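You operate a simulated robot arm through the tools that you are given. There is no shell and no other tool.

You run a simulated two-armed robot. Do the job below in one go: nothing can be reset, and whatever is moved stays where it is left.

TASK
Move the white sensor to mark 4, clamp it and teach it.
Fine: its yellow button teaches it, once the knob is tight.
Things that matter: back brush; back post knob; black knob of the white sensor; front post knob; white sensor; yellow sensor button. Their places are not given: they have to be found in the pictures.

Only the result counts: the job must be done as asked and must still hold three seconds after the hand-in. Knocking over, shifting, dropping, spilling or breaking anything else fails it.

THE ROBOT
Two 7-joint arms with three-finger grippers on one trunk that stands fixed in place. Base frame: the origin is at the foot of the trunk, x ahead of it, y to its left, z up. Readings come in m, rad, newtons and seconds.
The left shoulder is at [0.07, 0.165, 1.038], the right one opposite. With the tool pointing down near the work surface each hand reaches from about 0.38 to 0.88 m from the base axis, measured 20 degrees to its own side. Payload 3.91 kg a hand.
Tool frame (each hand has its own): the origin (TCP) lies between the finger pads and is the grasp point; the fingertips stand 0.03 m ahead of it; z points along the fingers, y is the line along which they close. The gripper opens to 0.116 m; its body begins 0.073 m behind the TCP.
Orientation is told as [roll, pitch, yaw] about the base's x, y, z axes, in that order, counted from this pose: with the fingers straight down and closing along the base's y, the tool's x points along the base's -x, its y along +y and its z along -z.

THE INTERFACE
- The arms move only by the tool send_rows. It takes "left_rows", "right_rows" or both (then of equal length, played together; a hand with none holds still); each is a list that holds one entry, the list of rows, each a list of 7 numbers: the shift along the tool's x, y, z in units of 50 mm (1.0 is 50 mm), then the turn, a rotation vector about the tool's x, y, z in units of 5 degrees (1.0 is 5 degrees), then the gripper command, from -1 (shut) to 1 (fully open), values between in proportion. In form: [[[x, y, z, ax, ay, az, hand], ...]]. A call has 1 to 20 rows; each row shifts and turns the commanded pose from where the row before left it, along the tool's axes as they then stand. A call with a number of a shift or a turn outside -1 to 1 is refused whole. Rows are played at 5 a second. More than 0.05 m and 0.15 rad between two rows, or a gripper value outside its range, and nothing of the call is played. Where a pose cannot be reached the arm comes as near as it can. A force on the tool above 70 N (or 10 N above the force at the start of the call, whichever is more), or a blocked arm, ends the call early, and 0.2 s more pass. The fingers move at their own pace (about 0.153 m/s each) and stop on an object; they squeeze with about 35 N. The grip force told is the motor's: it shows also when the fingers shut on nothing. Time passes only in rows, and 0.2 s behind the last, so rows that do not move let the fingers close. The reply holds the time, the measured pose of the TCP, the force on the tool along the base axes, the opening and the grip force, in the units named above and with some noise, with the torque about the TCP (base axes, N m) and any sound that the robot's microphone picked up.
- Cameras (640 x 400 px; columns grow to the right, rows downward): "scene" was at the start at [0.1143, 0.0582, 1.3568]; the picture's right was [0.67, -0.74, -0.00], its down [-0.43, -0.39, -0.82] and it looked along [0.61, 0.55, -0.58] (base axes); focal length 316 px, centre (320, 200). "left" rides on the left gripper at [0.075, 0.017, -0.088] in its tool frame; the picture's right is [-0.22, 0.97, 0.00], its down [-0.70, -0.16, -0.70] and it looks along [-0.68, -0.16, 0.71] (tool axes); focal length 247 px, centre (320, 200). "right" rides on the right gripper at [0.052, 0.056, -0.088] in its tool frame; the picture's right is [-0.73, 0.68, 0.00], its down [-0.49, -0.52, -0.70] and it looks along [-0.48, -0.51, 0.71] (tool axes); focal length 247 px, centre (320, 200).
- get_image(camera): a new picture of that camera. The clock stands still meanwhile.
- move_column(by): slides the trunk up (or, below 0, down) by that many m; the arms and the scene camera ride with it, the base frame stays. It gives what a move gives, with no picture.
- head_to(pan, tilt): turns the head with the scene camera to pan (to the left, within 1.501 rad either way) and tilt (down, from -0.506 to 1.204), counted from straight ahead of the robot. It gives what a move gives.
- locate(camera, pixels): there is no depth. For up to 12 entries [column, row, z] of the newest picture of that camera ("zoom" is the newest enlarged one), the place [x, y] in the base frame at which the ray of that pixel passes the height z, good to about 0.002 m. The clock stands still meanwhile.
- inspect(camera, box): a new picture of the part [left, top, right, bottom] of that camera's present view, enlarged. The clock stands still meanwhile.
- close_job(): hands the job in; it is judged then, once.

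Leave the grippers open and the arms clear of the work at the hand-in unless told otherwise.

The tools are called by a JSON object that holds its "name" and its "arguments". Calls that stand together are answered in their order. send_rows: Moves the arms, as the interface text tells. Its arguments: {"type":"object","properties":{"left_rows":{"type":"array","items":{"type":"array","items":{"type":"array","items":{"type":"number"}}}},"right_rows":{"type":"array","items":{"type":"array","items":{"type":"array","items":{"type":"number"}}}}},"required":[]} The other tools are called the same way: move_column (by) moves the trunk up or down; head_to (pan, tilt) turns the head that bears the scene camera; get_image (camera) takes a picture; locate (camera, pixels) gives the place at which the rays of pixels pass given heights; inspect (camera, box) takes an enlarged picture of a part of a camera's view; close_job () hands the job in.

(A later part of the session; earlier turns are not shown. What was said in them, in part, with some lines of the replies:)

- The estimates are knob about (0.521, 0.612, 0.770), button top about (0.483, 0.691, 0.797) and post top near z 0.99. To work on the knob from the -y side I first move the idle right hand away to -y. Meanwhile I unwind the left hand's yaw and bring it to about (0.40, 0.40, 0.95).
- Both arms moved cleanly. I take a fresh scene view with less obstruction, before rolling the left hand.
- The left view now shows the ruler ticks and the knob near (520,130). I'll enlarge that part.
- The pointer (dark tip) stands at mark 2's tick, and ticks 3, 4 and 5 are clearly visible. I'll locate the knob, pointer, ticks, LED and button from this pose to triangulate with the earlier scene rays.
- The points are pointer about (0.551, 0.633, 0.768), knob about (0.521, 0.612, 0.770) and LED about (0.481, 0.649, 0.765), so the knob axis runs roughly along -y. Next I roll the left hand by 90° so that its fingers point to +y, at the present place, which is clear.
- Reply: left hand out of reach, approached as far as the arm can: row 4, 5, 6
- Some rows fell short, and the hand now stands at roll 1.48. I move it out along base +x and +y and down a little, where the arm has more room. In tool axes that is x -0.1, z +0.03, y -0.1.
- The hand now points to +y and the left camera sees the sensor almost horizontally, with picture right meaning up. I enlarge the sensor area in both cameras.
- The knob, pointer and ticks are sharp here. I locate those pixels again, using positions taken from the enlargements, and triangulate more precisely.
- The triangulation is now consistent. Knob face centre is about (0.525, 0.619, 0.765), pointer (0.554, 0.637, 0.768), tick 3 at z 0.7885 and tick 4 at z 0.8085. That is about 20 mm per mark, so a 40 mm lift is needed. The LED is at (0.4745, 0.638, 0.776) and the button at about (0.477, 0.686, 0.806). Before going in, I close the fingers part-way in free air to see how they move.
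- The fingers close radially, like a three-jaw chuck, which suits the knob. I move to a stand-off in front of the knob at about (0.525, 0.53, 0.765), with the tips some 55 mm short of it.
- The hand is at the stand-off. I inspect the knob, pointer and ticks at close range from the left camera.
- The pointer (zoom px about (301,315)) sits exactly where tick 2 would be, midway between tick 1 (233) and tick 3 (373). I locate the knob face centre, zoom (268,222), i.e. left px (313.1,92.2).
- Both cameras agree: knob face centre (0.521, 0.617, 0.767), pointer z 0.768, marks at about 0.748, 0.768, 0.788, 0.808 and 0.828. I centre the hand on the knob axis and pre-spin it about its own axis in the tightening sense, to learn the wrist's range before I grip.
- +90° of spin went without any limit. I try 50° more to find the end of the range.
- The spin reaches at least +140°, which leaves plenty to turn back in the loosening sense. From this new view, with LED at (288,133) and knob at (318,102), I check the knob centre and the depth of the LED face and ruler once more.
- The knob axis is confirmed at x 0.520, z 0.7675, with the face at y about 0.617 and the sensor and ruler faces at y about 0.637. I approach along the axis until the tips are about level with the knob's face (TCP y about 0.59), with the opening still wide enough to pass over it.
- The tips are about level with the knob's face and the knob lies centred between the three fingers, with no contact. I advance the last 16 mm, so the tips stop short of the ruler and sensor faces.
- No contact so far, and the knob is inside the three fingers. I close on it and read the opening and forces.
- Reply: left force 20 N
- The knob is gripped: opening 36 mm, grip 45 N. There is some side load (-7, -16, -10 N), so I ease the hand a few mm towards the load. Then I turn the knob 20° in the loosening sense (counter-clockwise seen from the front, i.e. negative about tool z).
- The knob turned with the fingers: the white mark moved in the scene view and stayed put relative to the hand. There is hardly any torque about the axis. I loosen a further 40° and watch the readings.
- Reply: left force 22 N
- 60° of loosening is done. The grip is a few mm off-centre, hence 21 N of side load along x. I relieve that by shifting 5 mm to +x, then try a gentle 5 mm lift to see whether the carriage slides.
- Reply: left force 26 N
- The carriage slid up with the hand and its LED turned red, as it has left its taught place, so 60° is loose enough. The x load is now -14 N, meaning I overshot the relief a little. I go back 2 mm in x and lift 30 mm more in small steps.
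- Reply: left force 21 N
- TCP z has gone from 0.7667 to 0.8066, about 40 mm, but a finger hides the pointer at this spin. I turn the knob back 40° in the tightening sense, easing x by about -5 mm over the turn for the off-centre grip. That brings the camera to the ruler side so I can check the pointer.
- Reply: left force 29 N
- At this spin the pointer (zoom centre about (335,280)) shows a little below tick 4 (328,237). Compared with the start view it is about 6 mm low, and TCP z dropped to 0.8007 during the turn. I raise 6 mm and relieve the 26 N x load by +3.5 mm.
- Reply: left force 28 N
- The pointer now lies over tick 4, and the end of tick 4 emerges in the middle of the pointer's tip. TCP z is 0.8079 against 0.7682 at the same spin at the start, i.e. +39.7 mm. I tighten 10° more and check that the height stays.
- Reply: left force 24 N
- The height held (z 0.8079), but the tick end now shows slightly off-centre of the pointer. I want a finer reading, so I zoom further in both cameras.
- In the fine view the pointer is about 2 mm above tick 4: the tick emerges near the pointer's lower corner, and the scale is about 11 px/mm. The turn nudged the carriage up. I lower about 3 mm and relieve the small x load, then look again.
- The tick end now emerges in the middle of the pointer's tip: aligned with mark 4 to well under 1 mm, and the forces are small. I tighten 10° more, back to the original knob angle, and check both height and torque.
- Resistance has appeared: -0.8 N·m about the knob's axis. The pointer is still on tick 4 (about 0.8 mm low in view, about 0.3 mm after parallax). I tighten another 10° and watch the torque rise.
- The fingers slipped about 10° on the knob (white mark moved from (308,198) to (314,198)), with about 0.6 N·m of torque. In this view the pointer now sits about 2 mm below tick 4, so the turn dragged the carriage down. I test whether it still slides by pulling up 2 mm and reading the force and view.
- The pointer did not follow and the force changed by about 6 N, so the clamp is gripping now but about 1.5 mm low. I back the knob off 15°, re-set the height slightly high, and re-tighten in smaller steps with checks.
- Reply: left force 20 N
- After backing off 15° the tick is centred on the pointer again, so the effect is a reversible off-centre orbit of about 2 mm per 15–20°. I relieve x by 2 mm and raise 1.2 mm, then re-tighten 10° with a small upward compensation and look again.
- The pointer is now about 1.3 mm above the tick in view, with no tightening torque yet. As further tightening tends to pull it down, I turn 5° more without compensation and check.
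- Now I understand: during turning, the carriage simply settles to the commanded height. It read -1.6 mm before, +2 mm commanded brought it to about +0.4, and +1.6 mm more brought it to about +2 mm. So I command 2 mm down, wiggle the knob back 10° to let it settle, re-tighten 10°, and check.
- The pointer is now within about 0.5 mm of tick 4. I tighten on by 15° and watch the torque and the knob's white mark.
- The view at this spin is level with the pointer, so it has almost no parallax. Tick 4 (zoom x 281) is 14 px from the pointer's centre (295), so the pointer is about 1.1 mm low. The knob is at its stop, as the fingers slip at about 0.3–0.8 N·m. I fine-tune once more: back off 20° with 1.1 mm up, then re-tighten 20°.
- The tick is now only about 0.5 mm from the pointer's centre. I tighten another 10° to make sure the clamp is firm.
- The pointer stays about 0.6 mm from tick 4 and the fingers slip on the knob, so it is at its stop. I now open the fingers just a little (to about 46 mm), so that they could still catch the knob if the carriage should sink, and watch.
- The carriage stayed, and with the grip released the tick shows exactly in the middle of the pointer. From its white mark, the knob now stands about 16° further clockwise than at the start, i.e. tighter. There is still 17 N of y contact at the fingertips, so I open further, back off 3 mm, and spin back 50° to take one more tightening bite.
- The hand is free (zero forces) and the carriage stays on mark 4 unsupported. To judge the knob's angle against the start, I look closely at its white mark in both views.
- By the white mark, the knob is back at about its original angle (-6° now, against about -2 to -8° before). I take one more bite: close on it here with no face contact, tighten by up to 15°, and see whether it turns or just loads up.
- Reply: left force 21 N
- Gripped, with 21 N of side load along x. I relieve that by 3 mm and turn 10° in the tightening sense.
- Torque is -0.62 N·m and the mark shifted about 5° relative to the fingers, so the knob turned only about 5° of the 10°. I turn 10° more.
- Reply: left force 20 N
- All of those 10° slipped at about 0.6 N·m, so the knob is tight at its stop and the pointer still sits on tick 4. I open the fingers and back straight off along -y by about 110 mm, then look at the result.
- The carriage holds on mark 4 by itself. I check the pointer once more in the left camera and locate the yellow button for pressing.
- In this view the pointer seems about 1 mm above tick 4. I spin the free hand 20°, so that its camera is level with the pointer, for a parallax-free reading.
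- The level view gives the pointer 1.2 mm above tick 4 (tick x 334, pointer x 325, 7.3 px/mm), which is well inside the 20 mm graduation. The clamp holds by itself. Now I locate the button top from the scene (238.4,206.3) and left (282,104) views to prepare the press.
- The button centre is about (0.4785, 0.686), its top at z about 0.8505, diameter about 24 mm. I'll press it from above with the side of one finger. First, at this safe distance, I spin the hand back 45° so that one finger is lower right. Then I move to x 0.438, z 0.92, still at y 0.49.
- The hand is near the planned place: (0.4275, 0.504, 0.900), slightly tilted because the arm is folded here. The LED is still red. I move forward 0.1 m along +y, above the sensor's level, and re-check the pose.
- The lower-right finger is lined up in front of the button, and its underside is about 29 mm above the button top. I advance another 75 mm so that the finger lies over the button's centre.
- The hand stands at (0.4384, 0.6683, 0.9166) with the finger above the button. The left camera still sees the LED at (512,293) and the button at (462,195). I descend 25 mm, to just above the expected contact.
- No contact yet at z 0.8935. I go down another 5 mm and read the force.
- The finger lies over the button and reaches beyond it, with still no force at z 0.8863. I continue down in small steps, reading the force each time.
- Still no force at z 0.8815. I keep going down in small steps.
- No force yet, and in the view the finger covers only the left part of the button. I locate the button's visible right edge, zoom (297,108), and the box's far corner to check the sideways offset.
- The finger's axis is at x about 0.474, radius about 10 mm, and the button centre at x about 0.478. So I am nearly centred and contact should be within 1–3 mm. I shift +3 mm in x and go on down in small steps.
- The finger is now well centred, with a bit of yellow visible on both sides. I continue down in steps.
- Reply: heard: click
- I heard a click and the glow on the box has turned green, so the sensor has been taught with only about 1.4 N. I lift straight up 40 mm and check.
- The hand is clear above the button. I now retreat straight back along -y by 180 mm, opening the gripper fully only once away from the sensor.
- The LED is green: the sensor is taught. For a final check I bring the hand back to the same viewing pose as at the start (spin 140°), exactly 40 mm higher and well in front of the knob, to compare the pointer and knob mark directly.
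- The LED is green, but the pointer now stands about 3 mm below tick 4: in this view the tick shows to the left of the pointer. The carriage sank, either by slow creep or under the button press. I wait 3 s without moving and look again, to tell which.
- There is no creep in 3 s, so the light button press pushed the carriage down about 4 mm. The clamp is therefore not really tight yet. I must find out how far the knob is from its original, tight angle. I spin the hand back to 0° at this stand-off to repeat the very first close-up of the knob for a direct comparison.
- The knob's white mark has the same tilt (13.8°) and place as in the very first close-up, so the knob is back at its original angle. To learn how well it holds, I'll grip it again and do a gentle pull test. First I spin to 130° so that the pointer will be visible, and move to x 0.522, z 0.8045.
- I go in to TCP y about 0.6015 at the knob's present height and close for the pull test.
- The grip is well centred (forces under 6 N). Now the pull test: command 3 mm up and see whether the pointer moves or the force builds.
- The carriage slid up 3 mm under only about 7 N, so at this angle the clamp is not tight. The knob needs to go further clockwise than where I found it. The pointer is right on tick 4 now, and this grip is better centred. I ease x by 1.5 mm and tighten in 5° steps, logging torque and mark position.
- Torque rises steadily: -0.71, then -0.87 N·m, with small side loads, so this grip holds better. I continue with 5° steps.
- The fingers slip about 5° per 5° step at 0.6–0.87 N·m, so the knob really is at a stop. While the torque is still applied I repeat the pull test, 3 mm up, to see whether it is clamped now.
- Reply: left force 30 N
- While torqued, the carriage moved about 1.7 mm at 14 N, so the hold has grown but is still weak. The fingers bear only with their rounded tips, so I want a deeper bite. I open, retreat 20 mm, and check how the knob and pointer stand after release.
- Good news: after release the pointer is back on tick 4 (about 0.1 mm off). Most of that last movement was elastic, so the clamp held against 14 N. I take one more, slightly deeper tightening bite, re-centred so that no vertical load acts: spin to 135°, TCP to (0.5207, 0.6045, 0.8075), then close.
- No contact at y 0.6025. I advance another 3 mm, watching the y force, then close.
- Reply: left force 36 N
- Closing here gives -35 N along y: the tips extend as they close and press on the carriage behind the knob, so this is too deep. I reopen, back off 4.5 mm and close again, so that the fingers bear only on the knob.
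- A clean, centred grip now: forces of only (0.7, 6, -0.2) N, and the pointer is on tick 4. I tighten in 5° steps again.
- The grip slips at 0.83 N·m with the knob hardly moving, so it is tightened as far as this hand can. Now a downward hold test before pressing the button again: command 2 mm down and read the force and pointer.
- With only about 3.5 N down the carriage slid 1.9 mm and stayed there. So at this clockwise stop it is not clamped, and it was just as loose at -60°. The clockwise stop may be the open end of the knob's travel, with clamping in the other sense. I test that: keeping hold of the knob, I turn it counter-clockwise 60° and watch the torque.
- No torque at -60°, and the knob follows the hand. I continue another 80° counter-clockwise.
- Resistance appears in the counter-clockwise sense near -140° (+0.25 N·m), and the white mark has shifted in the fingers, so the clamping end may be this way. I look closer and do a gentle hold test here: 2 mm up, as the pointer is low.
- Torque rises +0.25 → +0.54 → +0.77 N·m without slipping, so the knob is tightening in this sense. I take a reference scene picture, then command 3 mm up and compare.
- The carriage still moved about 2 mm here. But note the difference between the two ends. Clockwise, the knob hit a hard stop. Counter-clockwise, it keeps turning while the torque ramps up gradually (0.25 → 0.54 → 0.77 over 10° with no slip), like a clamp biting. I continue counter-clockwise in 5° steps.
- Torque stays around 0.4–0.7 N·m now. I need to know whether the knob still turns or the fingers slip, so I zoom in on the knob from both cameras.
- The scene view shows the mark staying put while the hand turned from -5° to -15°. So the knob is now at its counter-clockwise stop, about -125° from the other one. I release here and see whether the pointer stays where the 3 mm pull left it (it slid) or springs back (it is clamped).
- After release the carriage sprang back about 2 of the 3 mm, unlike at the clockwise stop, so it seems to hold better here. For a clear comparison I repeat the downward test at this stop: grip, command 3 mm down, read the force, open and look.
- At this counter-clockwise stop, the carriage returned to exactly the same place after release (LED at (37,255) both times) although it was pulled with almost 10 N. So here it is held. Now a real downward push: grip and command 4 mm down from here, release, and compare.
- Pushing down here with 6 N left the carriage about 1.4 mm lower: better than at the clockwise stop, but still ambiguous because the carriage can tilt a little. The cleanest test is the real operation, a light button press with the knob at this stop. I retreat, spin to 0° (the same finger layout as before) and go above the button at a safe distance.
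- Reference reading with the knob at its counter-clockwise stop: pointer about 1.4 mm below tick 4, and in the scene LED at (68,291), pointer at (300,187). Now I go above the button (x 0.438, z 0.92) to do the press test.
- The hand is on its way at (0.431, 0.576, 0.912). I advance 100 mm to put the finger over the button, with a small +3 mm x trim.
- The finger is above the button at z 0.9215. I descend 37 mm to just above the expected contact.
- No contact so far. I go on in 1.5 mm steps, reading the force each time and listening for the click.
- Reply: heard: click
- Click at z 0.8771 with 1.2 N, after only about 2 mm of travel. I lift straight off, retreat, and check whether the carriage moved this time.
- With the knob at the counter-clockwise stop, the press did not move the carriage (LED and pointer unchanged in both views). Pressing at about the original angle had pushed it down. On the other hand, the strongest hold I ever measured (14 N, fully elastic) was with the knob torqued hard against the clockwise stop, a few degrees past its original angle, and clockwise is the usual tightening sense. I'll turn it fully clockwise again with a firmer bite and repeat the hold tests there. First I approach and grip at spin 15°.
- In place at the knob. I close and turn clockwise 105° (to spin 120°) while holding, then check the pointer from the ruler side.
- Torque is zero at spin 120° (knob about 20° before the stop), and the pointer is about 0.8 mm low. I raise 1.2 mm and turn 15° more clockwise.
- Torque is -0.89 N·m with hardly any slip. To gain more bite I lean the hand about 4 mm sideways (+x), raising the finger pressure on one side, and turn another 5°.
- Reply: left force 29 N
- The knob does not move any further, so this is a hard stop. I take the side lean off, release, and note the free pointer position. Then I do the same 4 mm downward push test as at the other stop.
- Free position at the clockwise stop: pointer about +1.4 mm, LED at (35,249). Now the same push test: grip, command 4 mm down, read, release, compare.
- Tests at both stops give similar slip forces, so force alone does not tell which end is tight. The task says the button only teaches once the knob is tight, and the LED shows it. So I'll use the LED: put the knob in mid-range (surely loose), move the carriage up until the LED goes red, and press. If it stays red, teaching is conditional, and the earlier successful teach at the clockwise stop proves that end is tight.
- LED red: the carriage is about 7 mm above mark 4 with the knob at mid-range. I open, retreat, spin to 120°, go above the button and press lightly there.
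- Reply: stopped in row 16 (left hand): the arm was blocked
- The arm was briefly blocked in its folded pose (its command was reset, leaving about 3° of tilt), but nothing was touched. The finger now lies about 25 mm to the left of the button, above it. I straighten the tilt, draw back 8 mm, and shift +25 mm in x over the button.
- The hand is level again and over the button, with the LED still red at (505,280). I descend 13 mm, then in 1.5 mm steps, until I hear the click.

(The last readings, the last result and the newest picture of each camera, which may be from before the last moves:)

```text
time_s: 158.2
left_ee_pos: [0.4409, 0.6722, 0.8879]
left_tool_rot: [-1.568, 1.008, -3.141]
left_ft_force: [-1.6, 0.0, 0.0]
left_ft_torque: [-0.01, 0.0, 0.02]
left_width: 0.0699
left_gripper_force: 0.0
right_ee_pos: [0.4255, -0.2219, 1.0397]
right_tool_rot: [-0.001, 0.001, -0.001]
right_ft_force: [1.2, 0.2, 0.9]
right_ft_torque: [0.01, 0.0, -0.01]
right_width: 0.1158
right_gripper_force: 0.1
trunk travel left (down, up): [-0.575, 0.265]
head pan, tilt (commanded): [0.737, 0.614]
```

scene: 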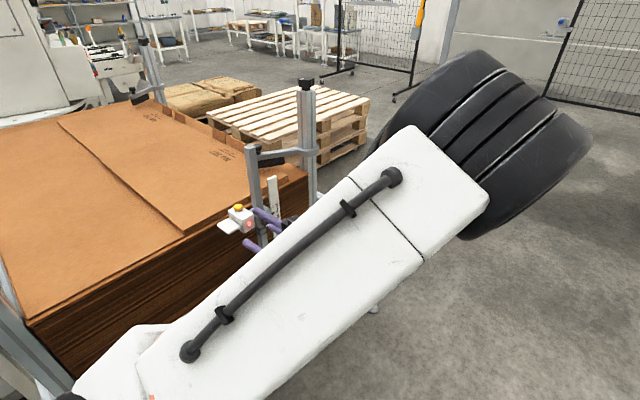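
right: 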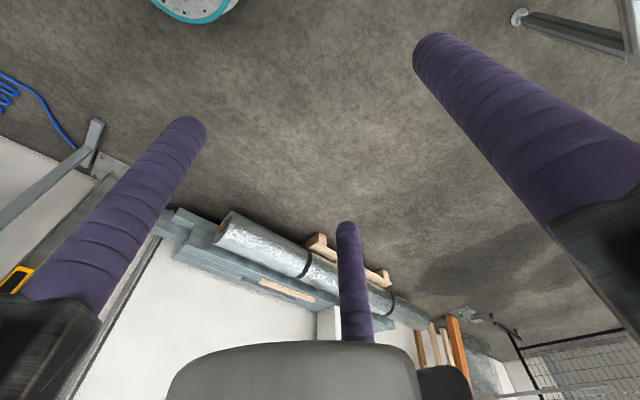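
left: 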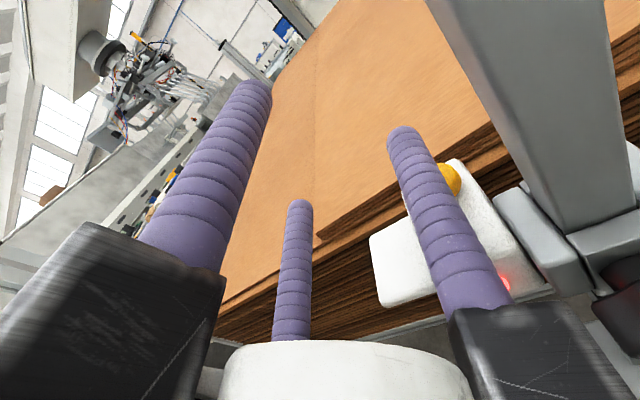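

{"name": "send_rows", "arguments": {"left_rows": [[[-0.026, 0.015, 0, 0, 0, 0, 0.2], [0, 0, 0, 0, 0, 0, 0.2]]]}}

{"name": "send_rows", "arguments": {"left_rows": [[[-0.026, 0.015, 0, 0, 0, 0, 0.2], [0, 0, 0, 0, 0, 0, 0.2]]]}}

{"name": "inspect", "arguments": {"camera": "left", "box": [360, 100, 560, 300]}}

```text
time_s: 158.8
left_ee_pos: [0.4416, 0.6721, 0.8867]
left_tool_rot: [-1.568, 1.005, -3.14]
left_ft_force: [-0.3, 0.6, 0.2]
left_ft_torque: [-0.01, -0.03, -0.02]
left_width: 0.0693
left_gripper_force: 0.1
right_ee_pos: [0.4255, -0.224, 1.0408]
right_tool_rot: [0.0, 0.001, -0.002]
right_ft_force: [0.2, -0.9, 0.5]
right_ft_torque: [-0.02, 0.03, -0.04]
right_width: 0.1162
right_gripper_force: 0.1
trunk travel left (down, up): [-0.575, 0.265]
head pan, tilt (commanded): [0.737, 0.614]
```

```text
time_s: 159.4
left_ee_pos: [0.4416, 0.6708, 0.8843]
left_tool_rot: [-1.567, 1.005, -3.14]
left_ft_force: [-0.3, 0.3, -0.6]
left_ft_torque: [0.05, 0.05, 0.0]
left_width: 0.0693
left_gripper_force: 0.1
right_ee_pos: [0.4259, -0.2222, 1.0402]
right_tool_rot: [0.0, -0.001, -0.001]
right_ft_force: [-0.1, 0.6, -0.3]
right_ft_torque: [-0.04, -0.04, -0.01]
right_width: 0.116
right_gripper_force: 0.0
trunk travel left (down, up): [-0.575, 0.265]
head pan, tilt (commanded): [0.737, 0.614]
```

```text
2.00 times, centred on (460, 200) of left
```

zoom: 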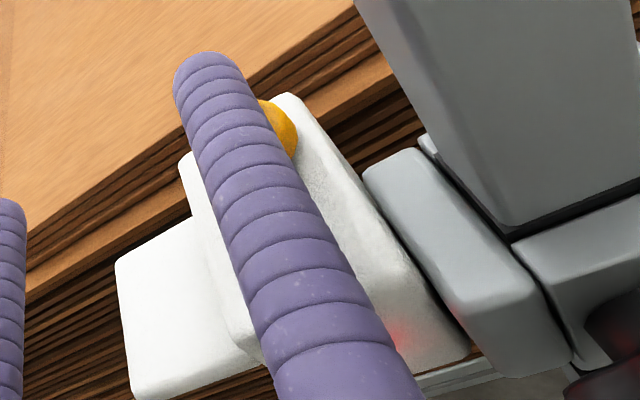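

Still no contact, LED glow red. I continue downward in steps.

{"name": "send_rows", "arguments": {"left_rows": [[[-0.026, 0.015, 0, 0, 0, 0, 0.2], [0, 0, 0, 0, 0, 0, 0.2]]]}}

{"name": "send_rows", "arguments": {"left_rows": [[[-0.026, 0.015, 0, 0, 0, 0, 0.2], [0, 0, 0, 0, 0, 0, 0.2]]]}}

{"name": "send_rows", "arguments": {"left_rows": [[[-0.026, 0.015, 0, 0, 0, 0, 0.2], [0, 0, 0, 0, 0, 0, 0.2]]]}}

{"name": "inspect", "arguments": {"camera": "left", "box": [360, 100, 560, 300]}}

```text
time_s: 160.0
left_ee_pos: [0.4412, 0.6709, 0.8818]
left_tool_rot: [-1.567, 1.005, -3.138]
left_ft_force: [0.1, 0.0, -0.7]
left_ft_torque: [0.02, 0.01, 0.0]
left_width: 0.0695
left_gripper_force: 0.0
right_ee_pos: [0.4259, -0.2217, 1.0396]
right_tool_rot: [-0.001, 0.002, -0.002]
right_ft_force: [0.4, 0.8, 0.1]
right_ft_torque: [0.02, 0.0, 0.0]
right_width: 0.1162
right_gripper_force: 0.0
trunk travel left (down, up): [-0.575, 0.265]
head pan, tilt (commanded): [0.737, 0.614]
```

```text
time_s: 160.6
left_ee_pos: [0.4428, 0.6725, 0.8823]
left_tool_rot: [-1.566, 1.006, -3.138]
left_ft_force: [-0.1, -0.4, 1.0]
left_ft_torque: [0.0, -0.02, 0.02]
left_width: 0.0698
left_gripper_force: 0.0
right_ee_pos: [0.4268, -0.223, 1.0406]
right_tool_rot: [0.0, 0.0, -0.001]
right_ft_force: [0.1, -0.1, -0.7]
right_ft_torque: [-0.04, -0.04, 0.02]
right_width: 0.116
right_gripper_force: 0.0
trunk travel left (down, up): [-0.575, 0.265]
head pan, tilt (commanded): [0.737, 0.614]
```

```text
time_s: 161.2
left_ee_pos: [0.4428, 0.6725, 0.8798]
left_tool_rot: [-1.567, 1.008, -3.139]
left_ft_force: [0.0, -0.1, 1.5]
left_ft_torque: [0.01, -0.06, -0.02]
left_width: 0.0695
left_gripper_force: 0.1
right_ee_pos: [0.4266, -0.223, 1.0388]
right_tool_rot: [-0.001, -0.001, -0.001]
right_ft_force: [-0.1, -0.5, 0.3]
right_ft_torque: [-0.01, -0.01, -0.01]
right_width: 0.116
right_gripper_force: 0.1
trunk travel left (down, up): [-0.575, 0.265]
head pan, tilt (commanded): [0.737, 0.614]
```

```text
2.00 times, centred on (460, 200) of left
```

zoom: 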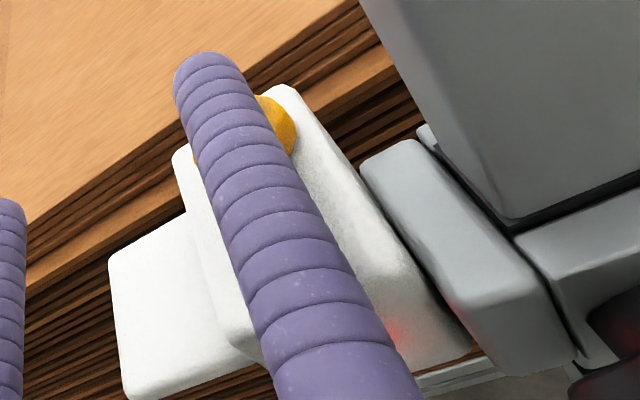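

Contact: 1.0 then 1.5 N, no click yet, LED still red. I continue in steps of 1.5 mm.

{"name": "send_rows", "arguments": {"left_rows": [[[-0.026, 0.015, 0, 0, 0, 0, 0.2], [0, 0, 0, 0, 0, 0, 0.2]]]}}

{"name": "send_rows", "arguments": {"left_rows": [[[-0.026, 0.015, 0, 0, 0, 0, 0.2], [0, 0, 0, 0, 0, 0, 0.2]]]}}

{"name": "inspect", "arguments": {"camera": "left", "box": [360, 100, 560, 300]}}

```text
time_s: 161.8
left_ee_pos: [0.4412, 0.6716, 0.8774]
left_tool_rot: [-1.569, 1.006, -3.139]
left_ft_force: [0.8, 0.5, 2.3]
left_ft_torque: [0.07, -0.08, 0.02]
left_width: 0.0692
left_gripper_force: 0.0
right_ee_pos: [0.425, -0.2221, 1.04]
right_tool_rot: [0.0, -0.002, -0.001]
right_ft_force: [0.0, 0.0, 0.5]
right_ft_torque: [0.01, 0.01, -0.02]
right_width: 0.1159
right_gripper_force: 0.1
trunk travel left (down, up): [-0.575, 0.265]
head pan, tilt (commanded): [0.737, 0.614]
heard: click
```

```text
time_s: 162.4
left_ee_pos: [0.4399, 0.6705, 0.8765]
left_tool_rot: [-1.568, 1.007, -3.141]
left_ft_force: [0.9, 0.5, 5.6]
left_ft_torque: [0.08, -0.2, -0.02]
left_width: 0.0686
left_gripper_force: 0.1
right_ee_pos: [0.4246, -0.2234, 1.0393]
right_tool_rot: [0.002, 0.0, -0.002]
right_ft_force: [0.0, -0.5, 0.2]
right_ft_torque: [0.0, -0.03, -0.01]
right_width: 0.1161
right_gripper_force: 0.1
trunk travel left (down, up): [-0.575, 0.265]
head pan, tilt (commanded): [0.737, 0.614]
```

```text
2.00 times, centred on (460, 200) of left
```

zoom: 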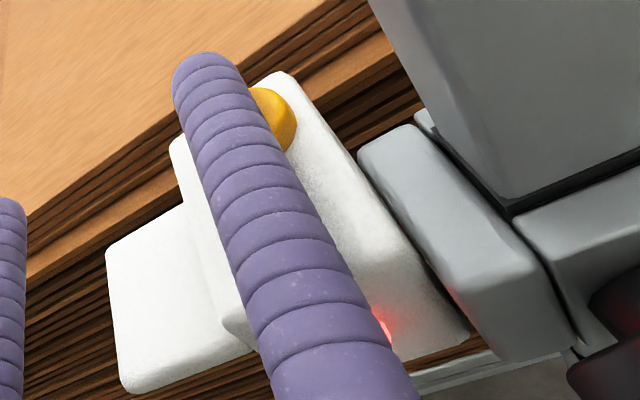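

The click was heard but the LED stayed red with the knob in mid-range. So the button teaches only when the knob is tight, and the earlier successful teach was at the clockwise stop. The clockwise stop therefore is "tight". I lift off and go back to the knob, retreating only to y about 0.56 to avoid the folded-arm pose.

{"name": "send_rows", "arguments": {"left_rows": [[[0.17, -0.106, 0, 0, 0, 0, 0.2], [0.17, -0.106, 0, 0, 0, 0, 0.2], [0.17, -0.106, 0, 0, 0, 0, 0.2], [0.17, -0.106, 0, 0, 0, 0, 0.2], [0, 0, -0.5, 0, 0, 0, 0.2], [0, 0, -0.6, 0, 0, 0, 0.2], [0, 0, -0.6, 0, 0, 0, 0.2], [0, 0, -0.5, 0, 0, 0, 0.2], [0, 0, 0, 0, 0, 0, 0.2]]]}}

{"name": "get_image", "arguments": {"camera": "left"}}

```text
time_s: 164.4
left_ee_pos: [0.4308, 0.5708, 0.908]
left_tool_rot: [-1.549, 0.99, -3.097]
left_ft_force: [-0.4, 0.0, -0.8]
left_ft_torque: [0.01, 0.04, 0.0]
left_width: 0.0697
left_gripper_force: 0.2
right_ee_pos: [0.4257, -0.2242, 1.0394]
right_tool_rot: [-0.001, 0.002, -0.002]
right_ft_force: [0.7, 0.9, 0.4]
right_ft_torque: [-0.03, 0.01, 0.0]
right_width: 0.116
right_gripper_force: 0.1
trunk travel left (down, up): [-0.575, 0.265]
head pan, tilt (commanded): [0.737, 0.614]
```

```text
taken
```

left: 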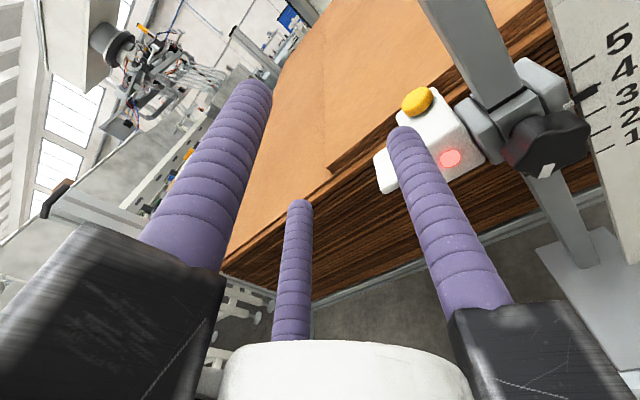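

LED still red. I move back in front of the knob (x 0.5205, z 0.806), spin to 80°, so that 60° of clockwise turn ends where the grip is best, and stop short of it to check.

{"name": "send_rows", "arguments": {"left_rows": [[[-0.329, 0.839, 0, 0, 0, 0, 0.2], [-0.329, 0.839, 0, 0, 0, 0, 0.2], [-0.329, 0.839, 0, 0, 0, 0, 0.2], [0, 0, 0, 0, 0, -1, 0.2], [0, 0, 0, 0, 0, -1, 0.2], [0, 0, 0, 0, 0, -1, 0.2], [0, 0, 0, 0, 0, -1, 0.2], [0, 0, 0, 0, 0, -1, 0.2], [0, 0, 0, 0, 0, -1, 0.2], [0, 0, 0, 0, 0, -1, 0.2], [0, 0, 0, 0, 0, -1, 0.2], [0, 0, 0, 0, 0, -0.46, 0.2], [0, 0, 0, 0, 0, 0, 0.2], [0, 0, 0, 0, 0, 0, 0.2]]]}}

{"name": "get_image", "arguments": {"camera": "left"}}

{"name": "inspect", "arguments": {"camera": "scene", "box": [255, 195, 295, 235]}}

```text
time_s: 167.4
left_ee_pos: [0.5217, 0.5607, 0.8076]
left_tool_rot: [1.559, 1.397, -0.008]
left_ft_force: [0.3, -0.2, -1.0]
left_ft_torque: [0.01, 0.03, 0.01]
left_width: 0.0696
left_gripper_force: 0.1
right_ee_pos: [0.4268, -0.2242, 1.0392]
right_tool_rot: [0.0, 0.0, -0.002]
right_ft_force: [0.3, -0.1, 0.5]
right_ft_torque: [0.02, 0.01, 0.03]
right_width: 0.1158
right_gripper_force: 0.1
trunk travel left (down, up): [-0.575, 0.265]
head pan, tilt (commanded): [0.737, 0.614]
```

```text
taken
```

left: 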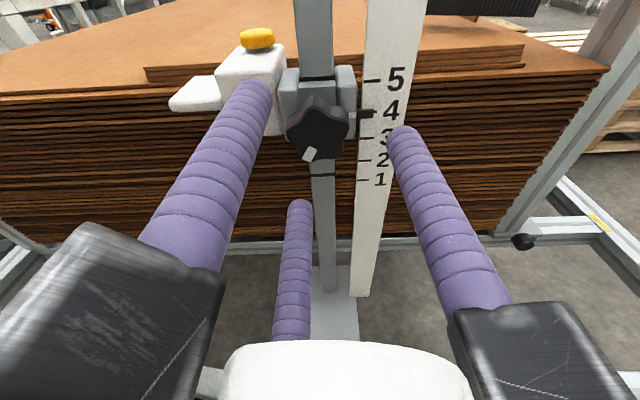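

```text
10.00 times, centred on (275, 215) of scene
```

zoom: 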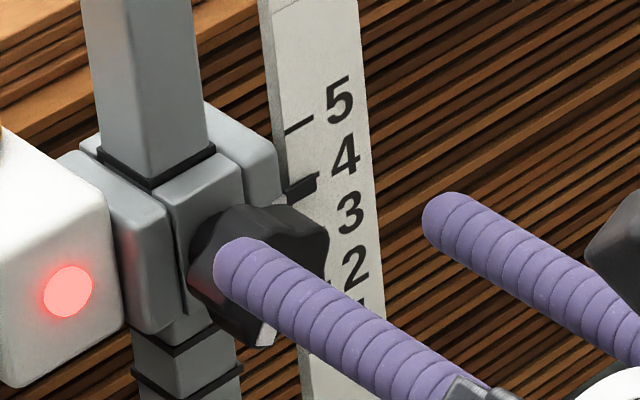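

Carriage about 1.5 mm low, LED red, knob in mid-range. The picture now fits together: under any steady load the carriage creeps slowly, so I must press quickly and briefly. I approach the knob, grip, and raise about 2.5 mm before tightening.

{"name": "send_rows", "arguments": {"left_rows": [[[-0.026, -0.025, 0.41, 0, 0, 0, 0.2], [0, 0, 0.41, 0, 0, 0, 0.2], [0, 0, 0, 0, 0, 0, 0.2], [0, 0, 0, 0, 0, 0, 0.2]]]}}

{"name": "send_rows", "arguments": {"left_rows": [[[0, 0, 0, 0, 0, 0, -1], [0, 0, 0, 0, 0, 0, -1], [0, 0, 0, 0, 0, 0, -1], [0, 0, 0, 0, 0, 0, -1]]]}}

{"name": "get_image", "arguments": {"camera": "left"}}

```text
time_s: 168.4
left_ee_pos: [0.5208, 0.6034, 0.8063]
left_tool_rot: [1.559, 1.398, -0.011]
left_ft_force: [0.0, 0.5, -0.1]
left_ft_torque: [-0.01, 0.0, 0.03]
left_width: 0.0694
left_gripper_force: 0.1
right_ee_pos: [0.4262, -0.223, 1.0398]
right_tool_rot: [0.0, -0.001, -0.001]
right_ft_force: [0.4, 0.2, 0.5]
right_ft_torque: [0.01, 0.01, 0.0]
right_width: 0.1158
right_gripper_force: 0.1
trunk travel left (down, up): [-0.575, 0.265]
head pan, tilt (commanded): [0.737, 0.614]
```

```text
time_s: 169.4
left_ee_pos: [0.5213, 0.6028, 0.8069]
left_tool_rot: [1.563, 1.398, -0.01]
left_ft_force: [5.9, -7.4, -1.1]
left_ft_torque: [0.48, 0.03, -0.67]
left_width: 0.0366
left_gripper_force: 44.8
right_ee_pos: [0.4272, -0.2245, 1.039]
right_tool_rot: [0.003, 0.002, -0.002]
right_ft_force: [0.1, -0.8, 0.3]
right_ft_torque: [0.02, 0.0, 0.01]
right_width: 0.116
right_gripper_force: 0.1
trunk travel left (down, up): [-0.575, 0.265]
head pan, tilt (commanded): [0.737, 0.614]
```

```text
taken
```

left: 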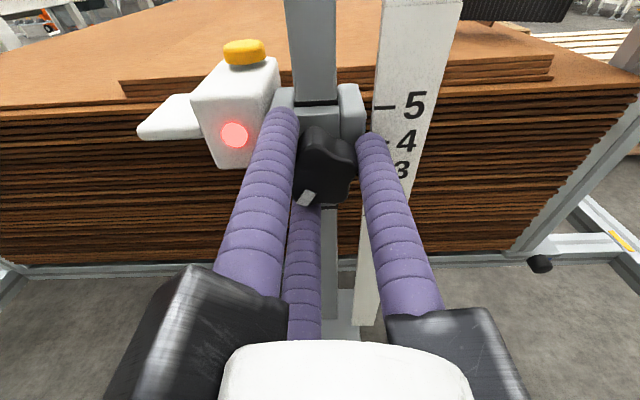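

A good grip. I ease back 1.5 mm, lift 2.5 mm and turn clockwise 45°, to where the pointer becomes visible.

{"name": "send_rows", "arguments": {"left_rows": [[[0.049, 0.009, -0.03, 0, 0, 0, -1], [0, 0, 0, 0, 0, 1, -1], [0, 0, 0, 0, 0, 1, -1], [0, 0, 0, 0, 0, 1, -1], [0, 0, 0, 0, 0, 1, -1], [0, 0, 0, 0, 0, 1, -1], [0, 0, 0, 0, 0, 1, -1], [0, 0, 0, 0, 0, 1, -1], [0, 0, 0, 0, 0, 1, -1], [0, 0, 0, 0, 0, 1, -1], [0, 0, 0, 0, 0, 0, -1]]]}}

{"name": "inspect", "arguments": {"camera": "left", "box": [320, 60, 400, 130]}}

```text
time_s: 171.8
left_ee_pos: [0.5197, 0.6023, 0.8072]
left_tool_rot: [-1.564, 0.955, -3.135]
left_ft_force: [7.3, 15.4, -3.2]
left_ft_torque: [0.27, 0.04, 0.5]
left_width: 0.0365
left_gripper_force: 45.1
right_ee_pos: [0.426, -0.221, 1.0402]
right_tool_rot: [-0.002, 0.0, -0.003]
right_ft_force: [-0.5, -0.2, 0.1]
right_ft_torque: [0.01, -0.01, 0.0]
right_width: 0.1159
right_gripper_force: 0.0
trunk travel left (down, up): [-0.575, 0.265]
head pan, tilt (commanded): [0.737, 0.614]
```

```text
5.71 times, centred on (360, 95) of left
```

zoom: 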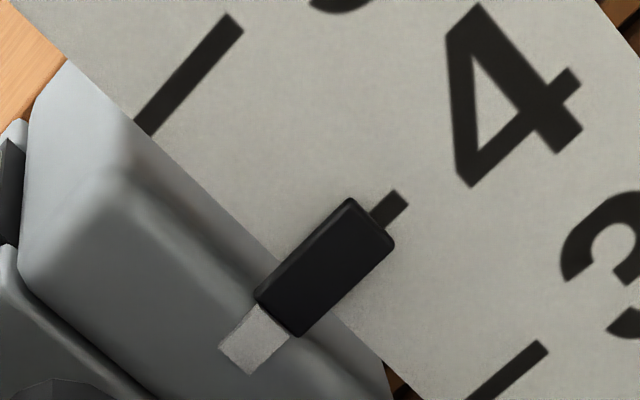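

The pointer is on tick 4 (true about +0.9 mm while pulled slightly up). I now tighten fully: 20° more clockwise, into the stop.

{"name": "send_rows", "arguments": {"left_rows": [[[0, 0, 0, 0, 0, 1, -1], [0, 0, 0, 0, 0, 1, -1], [0, 0, 0, 0, 0, 1, -1], [0, 0, 0, 0, 0, 1, -1], [0, 0, 0, 0, 0, 0, -1]]]}}

{"name": "inspect", "arguments": {"camera": "left", "box": [260, 60, 420, 220]}}

{"name": "send_rows", "arguments": {"left_rows": [[[0, 0, 0, 0, 0, 1, -1], [0, 0, 0, 0, 0, 0, -1]]]}}

{"name": "inspect", "arguments": {"camera": "left", "box": [260, 60, 420, 220]}}

```text
time_s: 173.0
left_ee_pos: [0.5184, 0.6016, 0.8082]
left_tool_rot: [-1.567, 0.608, -3.135]
left_ft_force: [-7.1, 10.9, -3.4]
left_ft_torque: [-0.08, -0.48, 0.4]
left_width: 0.0361
left_gripper_force: 45.4
right_ee_pos: [0.4251, -0.2202, 1.0405]
right_tool_rot: [-0.003, 0.0, -0.002]
right_ft_force: [-0.7, 0.1, -0.4]
right_ft_torque: [0.02, 0.03, 0.01]
right_width: 0.116
right_gripper_force: 0.1
trunk travel left (down, up): [-0.575, 0.265]
head pan, tilt (commanded): [0.737, 0.614]
```

```text
2.50 times, centred on (340, 140) of left
```

zoom: 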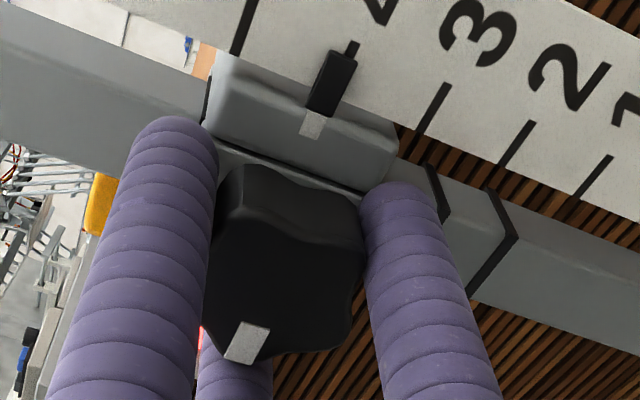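

```text
time_s: 173.6
left_ee_pos: [0.5195, 0.6009, 0.8084]
left_tool_rot: [-1.567, 0.524, -3.137]
left_ft_force: [-11.3, 7.9, -1.5]
left_ft_torque: [0.23, -0.73, 0.43]
left_width: 0.0362
left_gripper_force: 45.4
right_ee_pos: [0.4241, -0.221, 1.0404]
right_tool_rot: [0.001, 0.0, -0.003]
right_ft_force: [-0.3, -0.2, 0.1]
right_ft_torque: [0.01, -0.01, 0.01]
right_width: 0.116
right_gripper_force: 0.0
trunk travel left (down, up): [-0.575, 0.265]
head pan, tilt (commanded): [0.737, 0.614]
```

```text
2.50 times, centred on (340, 140) of left
```

zoom: 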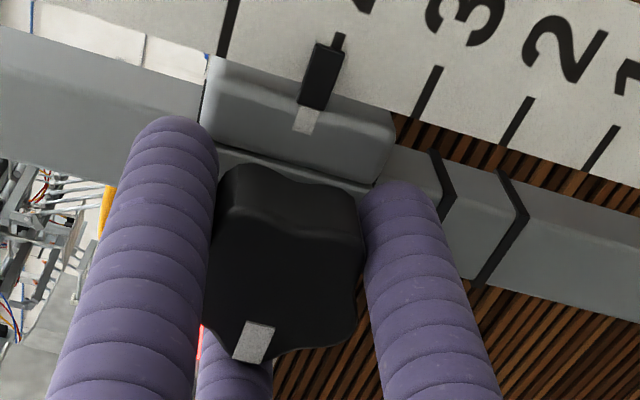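

At the stop again (torque -0.73 N·m, slipping). I release, back off 25 mm and read the free pointer position.

{"name": "send_rows", "arguments": {"left_rows": [[[0, 0, 0, 0, 0, 0, 0.2], [0, 0, 0, 0, 0, 0, 0.2], [0, 0, -0.5, 0, 0, 0, 0.2], [0, 0, 0, 0, 0, 0, 0.2], [0, 0, 0, 0, 0, 0, 0.2]]]}}

{"name": "inspect", "arguments": {"camera": "left", "box": [300, 40, 370, 100]}}

{"name": "inspect", "arguments": {"camera": "scene", "box": [255, 195, 295, 235]}}

```text
time_s: 174.8
left_ee_pos: [0.5202, 0.5745, 0.8089]
left_tool_rot: [-1.569, 0.524, -3.141]
left_ft_force: [0.1, -0.2, -0.3]
left_ft_torque: [-0.03, -0.03, -0.04]
left_width: 0.0696
left_gripper_force: 0.1
right_ee_pos: [0.4265, -0.2234, 1.0399]
right_tool_rot: [0.0, 0.0, -0.001]
right_ft_force: [-0.3, -0.6, -0.5]
right_ft_torque: [0.03, 0.04, 0.01]
right_width: 0.1159
right_gripper_force: 0.1
trunk travel left (down, up): [-0.575, 0.265]
head pan, tilt (commanded): [0.737, 0.614]
```

```text
6.67 times, centred on (335, 70) of left
```

zoom: 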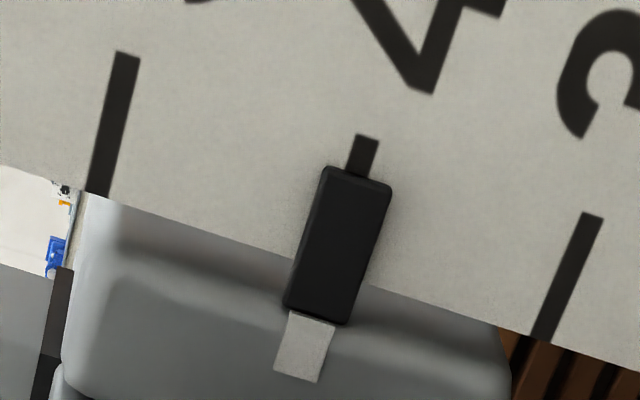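

```text
10.00 times, centred on (275, 215) of scene
```

zoom: 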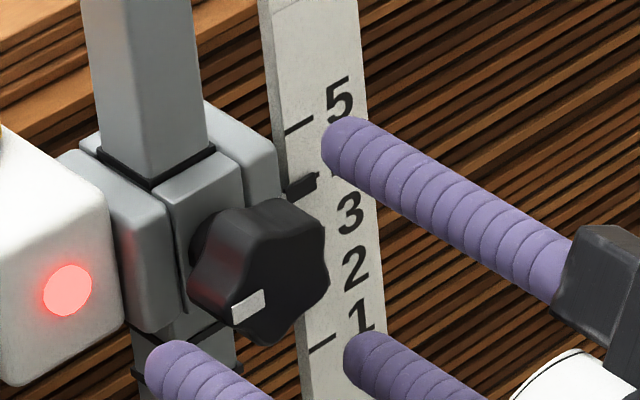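

The free pointer is within about 0.2 mm of tick 4, with the knob at the clockwise (tight) stop and the LED red. Now the quick press. I spin to 120° and go to hover above and in front of the button at z about 0.915.

{"name": "send_rows", "arguments": {"left_rows": [[[0, 0, 0, 0, 0, -1, 0.2], [0, 0, 0, 0, 0, -1, 0.2], [0, 0, 0, 0, 0, -1, 0.2], [0, 0, 0, 0, 0, -1, 0.2], [0, 0, 0, 0, 0, -1, 0.2], [0, 0, 0, 0, 0, -1, 0.2], [0.349, -0.809, 0, 0, 0, 0, 0.2], [0.349, -0.809, 0, 0, 0, 0, 0.2], [0.349, -0.809, 0, 0, 0, 0, 0.2], [0, 0, 0, 0, 0, 0, 0.2], [0, 0, 0, 0, 0, 0, 0.2]]]}}

{"name": "get_image", "arguments": {"camera": "left"}}

```text
time_s: 177.2
left_ee_pos: [0.4324, 0.5808, 0.9069]
left_tool_rot: [-1.549, 1.035, -3.103]
left_ft_force: [-0.9, -0.4, -0.4]
left_ft_torque: [-0.04, 0.02, 0.01]
left_width: 0.0694
left_gripper_force: 0.0
right_ee_pos: [0.4257, -0.2227, 1.0398]
right_tool_rot: [-0.001, 0.001, -0.002]
right_ft_force: [-0.4, -0.3, -0.2]
right_ft_torque: [0.0, -0.03, 0.04]
right_width: 0.1159
right_gripper_force: 0.1
trunk travel left (down, up): [-0.575, 0.265]
head pan, tilt (commanded): [0.737, 0.614]
```

```text
taken
```

left: 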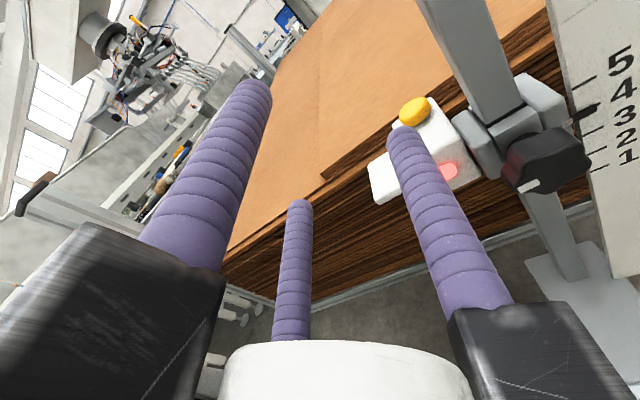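

In position, LED red. I advance 95 mm to put the finger over the button.

{"name": "send_rows", "arguments": {"left_rows": [[[0, 0, 0.475, 0, 0, 0, 0.2], [0, 0, 0.475, 0, 0, 0, 0.2], [0, 0, 0.475, 0, 0, 0, 0.2], [0, 0, 0.475, 0, 0, 0, 0.2], [0, 0, 0, 0, 0, 0, 0.2], [0, 0, 0, 0, 0, 0, 0.2]]]}}

{"name": "get_image", "arguments": {"camera": "left"}}

```text
time_s: 178.6
left_ee_pos: [0.4405, 0.6723, 0.9146]
left_tool_rot: [-1.567, 1.046, -3.14]
left_ft_force: [0.5, 0.7, -0.4]
left_ft_torque: [0.0, 0.04, 0.04]
left_width: 0.0696
left_gripper_force: 0.0
right_ee_pos: [0.4259, -0.2232, 1.0403]
right_tool_rot: [0.0, 0.0, -0.003]
right_ft_force: [-0.2, 0.1, -0.6]
right_ft_torque: [-0.02, 0.03, 0.02]
right_width: 0.1158
right_gripper_force: 0.1
trunk travel left (down, up): [-0.575, 0.265]
head pan, tilt (commanded): [0.737, 0.614]
```

```text
taken
```

left: 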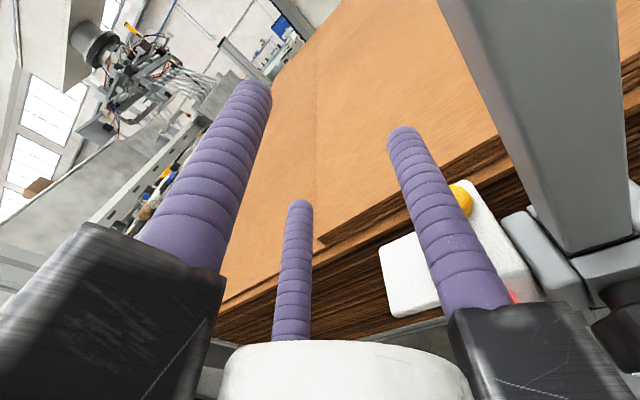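

Directly above the button (z 0.9146). I descend 30 mm, to about 3 mm above contact, and read the pose.

{"name": "send_rows", "arguments": {"left_rows": [[[-0.173, 0.1, 0, 0, 0, 0, 0.2], [-0.173, 0.1, 0, 0, 0, 0, 0.2], [-0.173, 0.1, 0, 0, 0, 0, 0.2], [0, 0, 0, 0, 0, 0, 0.2], [0, 0, 0, 0, 0, 0, 0.2]]]}}

{"name": "inspect", "arguments": {"camera": "left", "box": [360, 100, 560, 300]}}

```text
time_s: 179.8
left_ee_pos: [0.4409, 0.6716, 0.8862]
left_tool_rot: [-1.567, 1.046, -3.137]
left_ft_force: [-0.4, -0.3, 0.8]
left_ft_torque: [0.01, 0.0, -0.02]
left_width: 0.0699
left_gripper_force: 0.0
right_ee_pos: [0.4257, -0.2222, 1.0396]
right_tool_rot: [0.0, 0.002, -0.001]
right_ft_force: [-0.2, 1.0, 0.6]
right_ft_torque: [0.01, -0.03, -0.04]
right_width: 0.1158
right_gripper_force: 0.0
trunk travel left (down, up): [-0.575, 0.265]
head pan, tilt (commanded): [0.737, 0.614]
```

```text
2.00 times, centred on (460, 200) of left
```

zoom: 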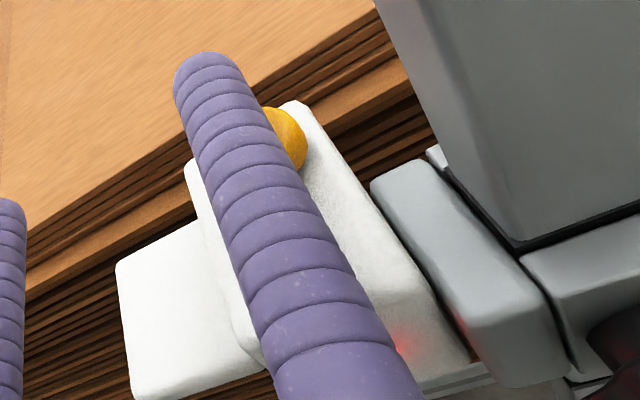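

3–5 mm above contact, LED red. Now a quick tap in one call: about 8.5 mm down and straight back up.

{"name": "send_rows", "arguments": {"left_rows": [[[-0.078, 0.045, 0, 0, 0, 0, 0.2], [-0.069, 0.04, 0, 0, 0, 0, 0.2], [0.139, -0.08, 0, 0, 0, 0, 0.2], [0.139, -0.08, 0, 0, 0, 0, 0.2], [0, 0, 0, 0, 0, 0, 0.2]]]}}

{"name": "get_image", "arguments": {"camera": "left"}}

```text
time_s: 181.0
left_ee_pos: [0.4395, 0.6706, 0.8935]
left_tool_rot: [-1.567, 1.043, -3.136]
left_ft_force: [-0.2, -0.6, 0.0]
left_ft_torque: [-0.01, 0.0, -0.02]
left_width: 0.0696
left_gripper_force: 0.0
right_ee_pos: [0.4259, -0.2224, 1.0393]
right_tool_rot: [0.001, 0.0, 0.0]
right_ft_force: [0.4, 0.6, -0.3]
right_ft_torque: [0.01, 0.04, -0.01]
right_width: 0.116
right_gripper_force: 0.1
trunk travel left (down, up): [-0.575, 0.265]
head pan, tilt (commanded): [0.737, 0.614]
heard: click
```

```text
taken
```

left: 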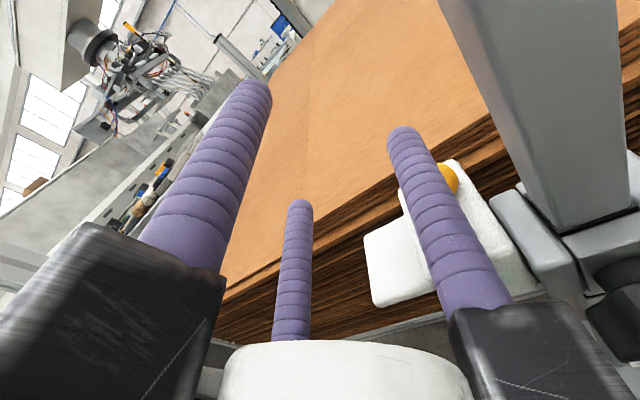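

Click heard on the first quick tap. I check the LED glow.

{"name": "inspect", "arguments": {"camera": "left", "box": [420, 180, 580, 330]}}

{"name": "send_rows", "arguments": {"left_rows": [[[0.14, -0.08, 0, 0, 0, 0, 0.2], [0.14, -0.08, 0, 0, 0, 0, 0.2], [0.1, -0.06, 0, 0, 0, 0, 0.2], [0, 0, -0.5, 0, 0, 0, 0.2], [0, 0, -0.6, 0, 0, 0, 0.2], [0, 0, -0.6, 0, 0, 0, 0.2], [0, 0, -0.4, 0, 0, 0, 0.2], [0, 0, 0, 0, 0, 0, 0.2]]]}}

{"name": "get_image", "arguments": {"camera": "left"}}

```text
2.67 times, centred on (500, 255) of left
```

zoom: 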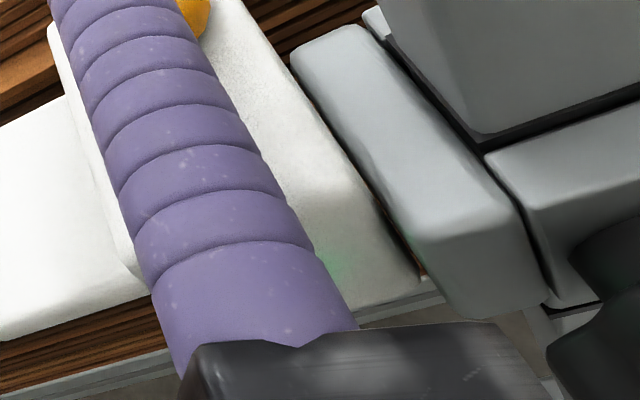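

```text
time_s: 182.8
left_ee_pos: [0.4315, 0.5721, 0.9067]
left_tool_rot: [-1.547, 1.031, -3.097]
left_ft_force: [0.8, -0.4, -0.6]
left_ft_torque: [0.0, 0.02, -0.01]
left_width: 0.0696
left_gripper_force: 0.1
right_ee_pos: [0.4252, -0.2238, 1.0394]
right_tool_rot: [0.002, 0.0, 0.0]
right_ft_force: [-0.6, 0.6, 0.1]
right_ft_torque: [-0.02, 0.02, -0.02]
right_width: 0.116
right_gripper_force: 0.0
trunk travel left (down, up): [-0.575, 0.265]
head pan, tilt (commanded): [0.737, 0.614]
```

```text
taken
```

left: 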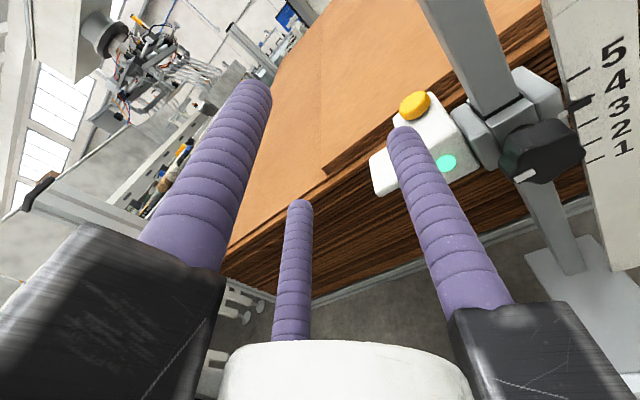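

LED green: the teach was accepted with the knob at its clockwise stop, which confirms that this end is tight. I move the hand back in front of the knob and spin to 165° for the level, parallax-free reading of the pointer.

{"name": "send_rows", "arguments": {"left_rows": [[[-0.345, 0.815, 0, 0, 0, 0, 0.2], [-0.345, 0.815, 0, 0, 0, 0, 0.2], [-0.345, 0.815, 0, 0, 0, 0, 0.2], [0, 0, 0, 0, 0, 1, 0.2], [0, 0, 0, 0, 0, 1, 0.2], [0, 0, 0, 0, 0, 1, 0.2], [0, 0, 0, 0, 0, 1, 0.2], [0, 0, 0, 0, 0, 1, 0.2], [0, 0, 0, 0, 0, 1, 0.2], [0, 0, 0, 0, 0, 1, 0.2], [0, 0, 0, 0, 0, 1, 0.2], [0, 0, 0, 0, 0, 1, 0.2], [0, 0, -0.6, 0, 0, 0, 0.2], [0, 0, 0, 0, 0, 0, 0.2], [0, 0, 0, 0, 0, 0, 0.2]]]}}

{"name": "get_image", "arguments": {"camera": "left"}}

{"name": "inspect", "arguments": {"camera": "left", "box": [280, 15, 370, 95]}}

{"name": "inspect", "arguments": {"camera": "scene", "box": [255, 195, 295, 235]}}

```text
time_s: 186.0
left_ee_pos: [0.5218, 0.5359, 0.8099]
left_tool_rot: [-1.568, 0.259, -3.142]
left_ft_force: [-0.5, -0.2, -0.4]
left_ft_torque: [0.01, 0.01, -0.01]
left_width: 0.0696
left_gripper_force: 0.2
right_ee_pos: [0.4259, -0.2237, 1.0403]
right_tool_rot: [-0.001, 0.0, -0.003]
right_ft_force: [-0.1, -0.3, -0.8]
right_ft_torque: [-0.02, 0.01, -0.03]
right_width: 0.1162
right_gripper_force: 0.1
trunk travel left (down, up): [-0.575, 0.265]
head pan, tilt (commanded): [0.737, 0.614]
```

```text
taken
```

left: 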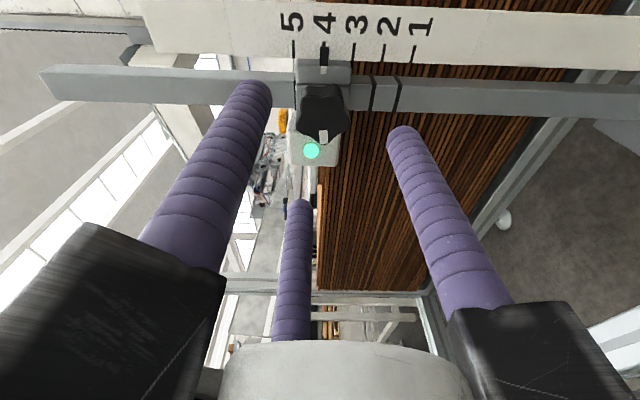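

```text
5.00 times, centred on (325, 55) of left
```

zoom: 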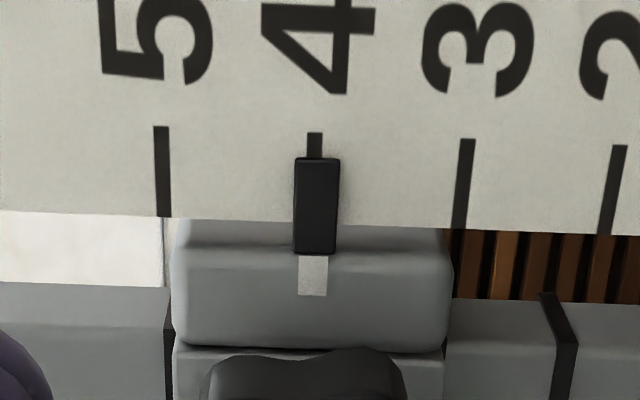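

```text
10.00 times, centred on (275, 215) of scene
```

zoom: 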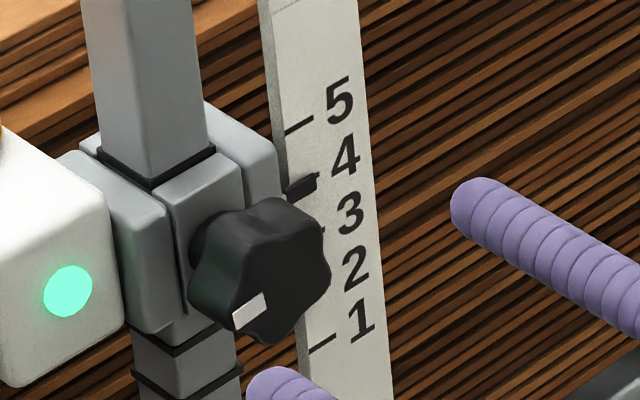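

Level reading: the pointer is about 0.5 mm from tick 4. The LED is green and the knob is at its tight stop (mark back in its clockwise-stop position). I retreat 110 mm along -y and then open the gripper fully, well clear of the fixture.

{"name": "send_rows", "arguments": {"left_rows": [[[0, 0, -0.5, 0, 0, 0, 0.2], [0, 0, -0.6, 0, 0, 0, 0.2], [0, 0, -0.6, 0, 0, 0, 0.2], [0, 0, -0.5, 0, 0, 0, 0.5], [0, 0, 0, 0, 0, 0, 1], [0, 0, 0, 0, 0, 0, 1], [0, 0, 0, 0, 0, 0, 1]]]}}

{"name": "get_image", "arguments": {"camera": "scene"}}

{"name": "inspect", "arguments": {"camera": "left", "box": [270, 0, 370, 90]}}

```text
time_s: 187.6
left_ee_pos: [0.5231, 0.4278, 0.8087]
left_tool_rot: [-1.569, 0.26, -3.141]
left_ft_force: [0.5, 0.0, 1.0]
left_ft_torque: [0.0, 0.01, 0.04]
left_width: 0.1162
left_gripper_force: 0.1
right_ee_pos: [0.4257, -0.2225, 1.0388]
right_tool_rot: [0.002, 0.002, -0.001]
right_ft_force: [-0.2, -0.3, -0.1]
right_ft_torque: [-0.01, -0.01, -0.01]
right_width: 0.1158
right_gripper_force: 0.0
trunk travel left (down, up): [-0.575, 0.265]
head pan, tilt (commanded): [0.737, 0.614]
```

```text
taken
```

scene: 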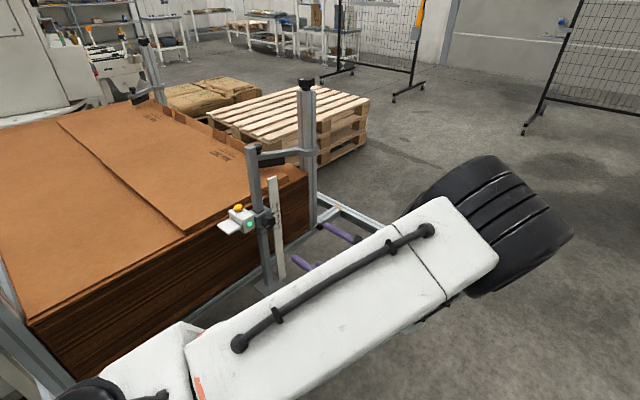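

```text
4.44 times, centred on (320, 45) of left
```

zoom: 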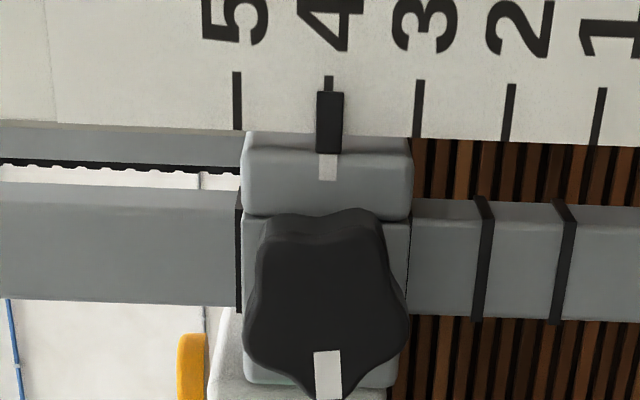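

Final state: the pointer is on tick 4 (zoom: pointer x about 330, tick about 329), the LED is green and the knob is at its tight stop. Both grippers are open and the arms are clear, with nothing else disturbed in the scene view. I hand the job in.

{"name": "close_job", "arguments": {}}

```text
The job is handed in.
```

I've handed the job in with the white sensor at mark 4, the knob tight and the sensor taught; the verdict hasn't come back.

- **Position:** the pointer reads about 0.5 mm below the mark 4 line in the last level view. It did not move in the few seconds I watched after teaching.
- **Clamp:** the black knob is turned fully clockwise, against its stop. Even there the carriage can still be shifted: an 8 N push on the knob moved it about 3 mm during testing.
- **Teaching:** the button clicked and the LED went from red to green with the knob at that stop. With the knob in mid-range the button clicked but the LED stayed red. That is how I settled that the clockwise stop is the tight position.

The first teaching attempt failed because the slow press pushed the sensor about 4 mm down. I moved it back, tightened the knob again and taught it with one quick tap.

Both grippers are open and the arms are clear. Apart from the sensor's knob and button I felt no contact with anything, and the scene view shows the rest in place. The left arm stopped once when it was blocked in a folded pose, with no contact force shown.
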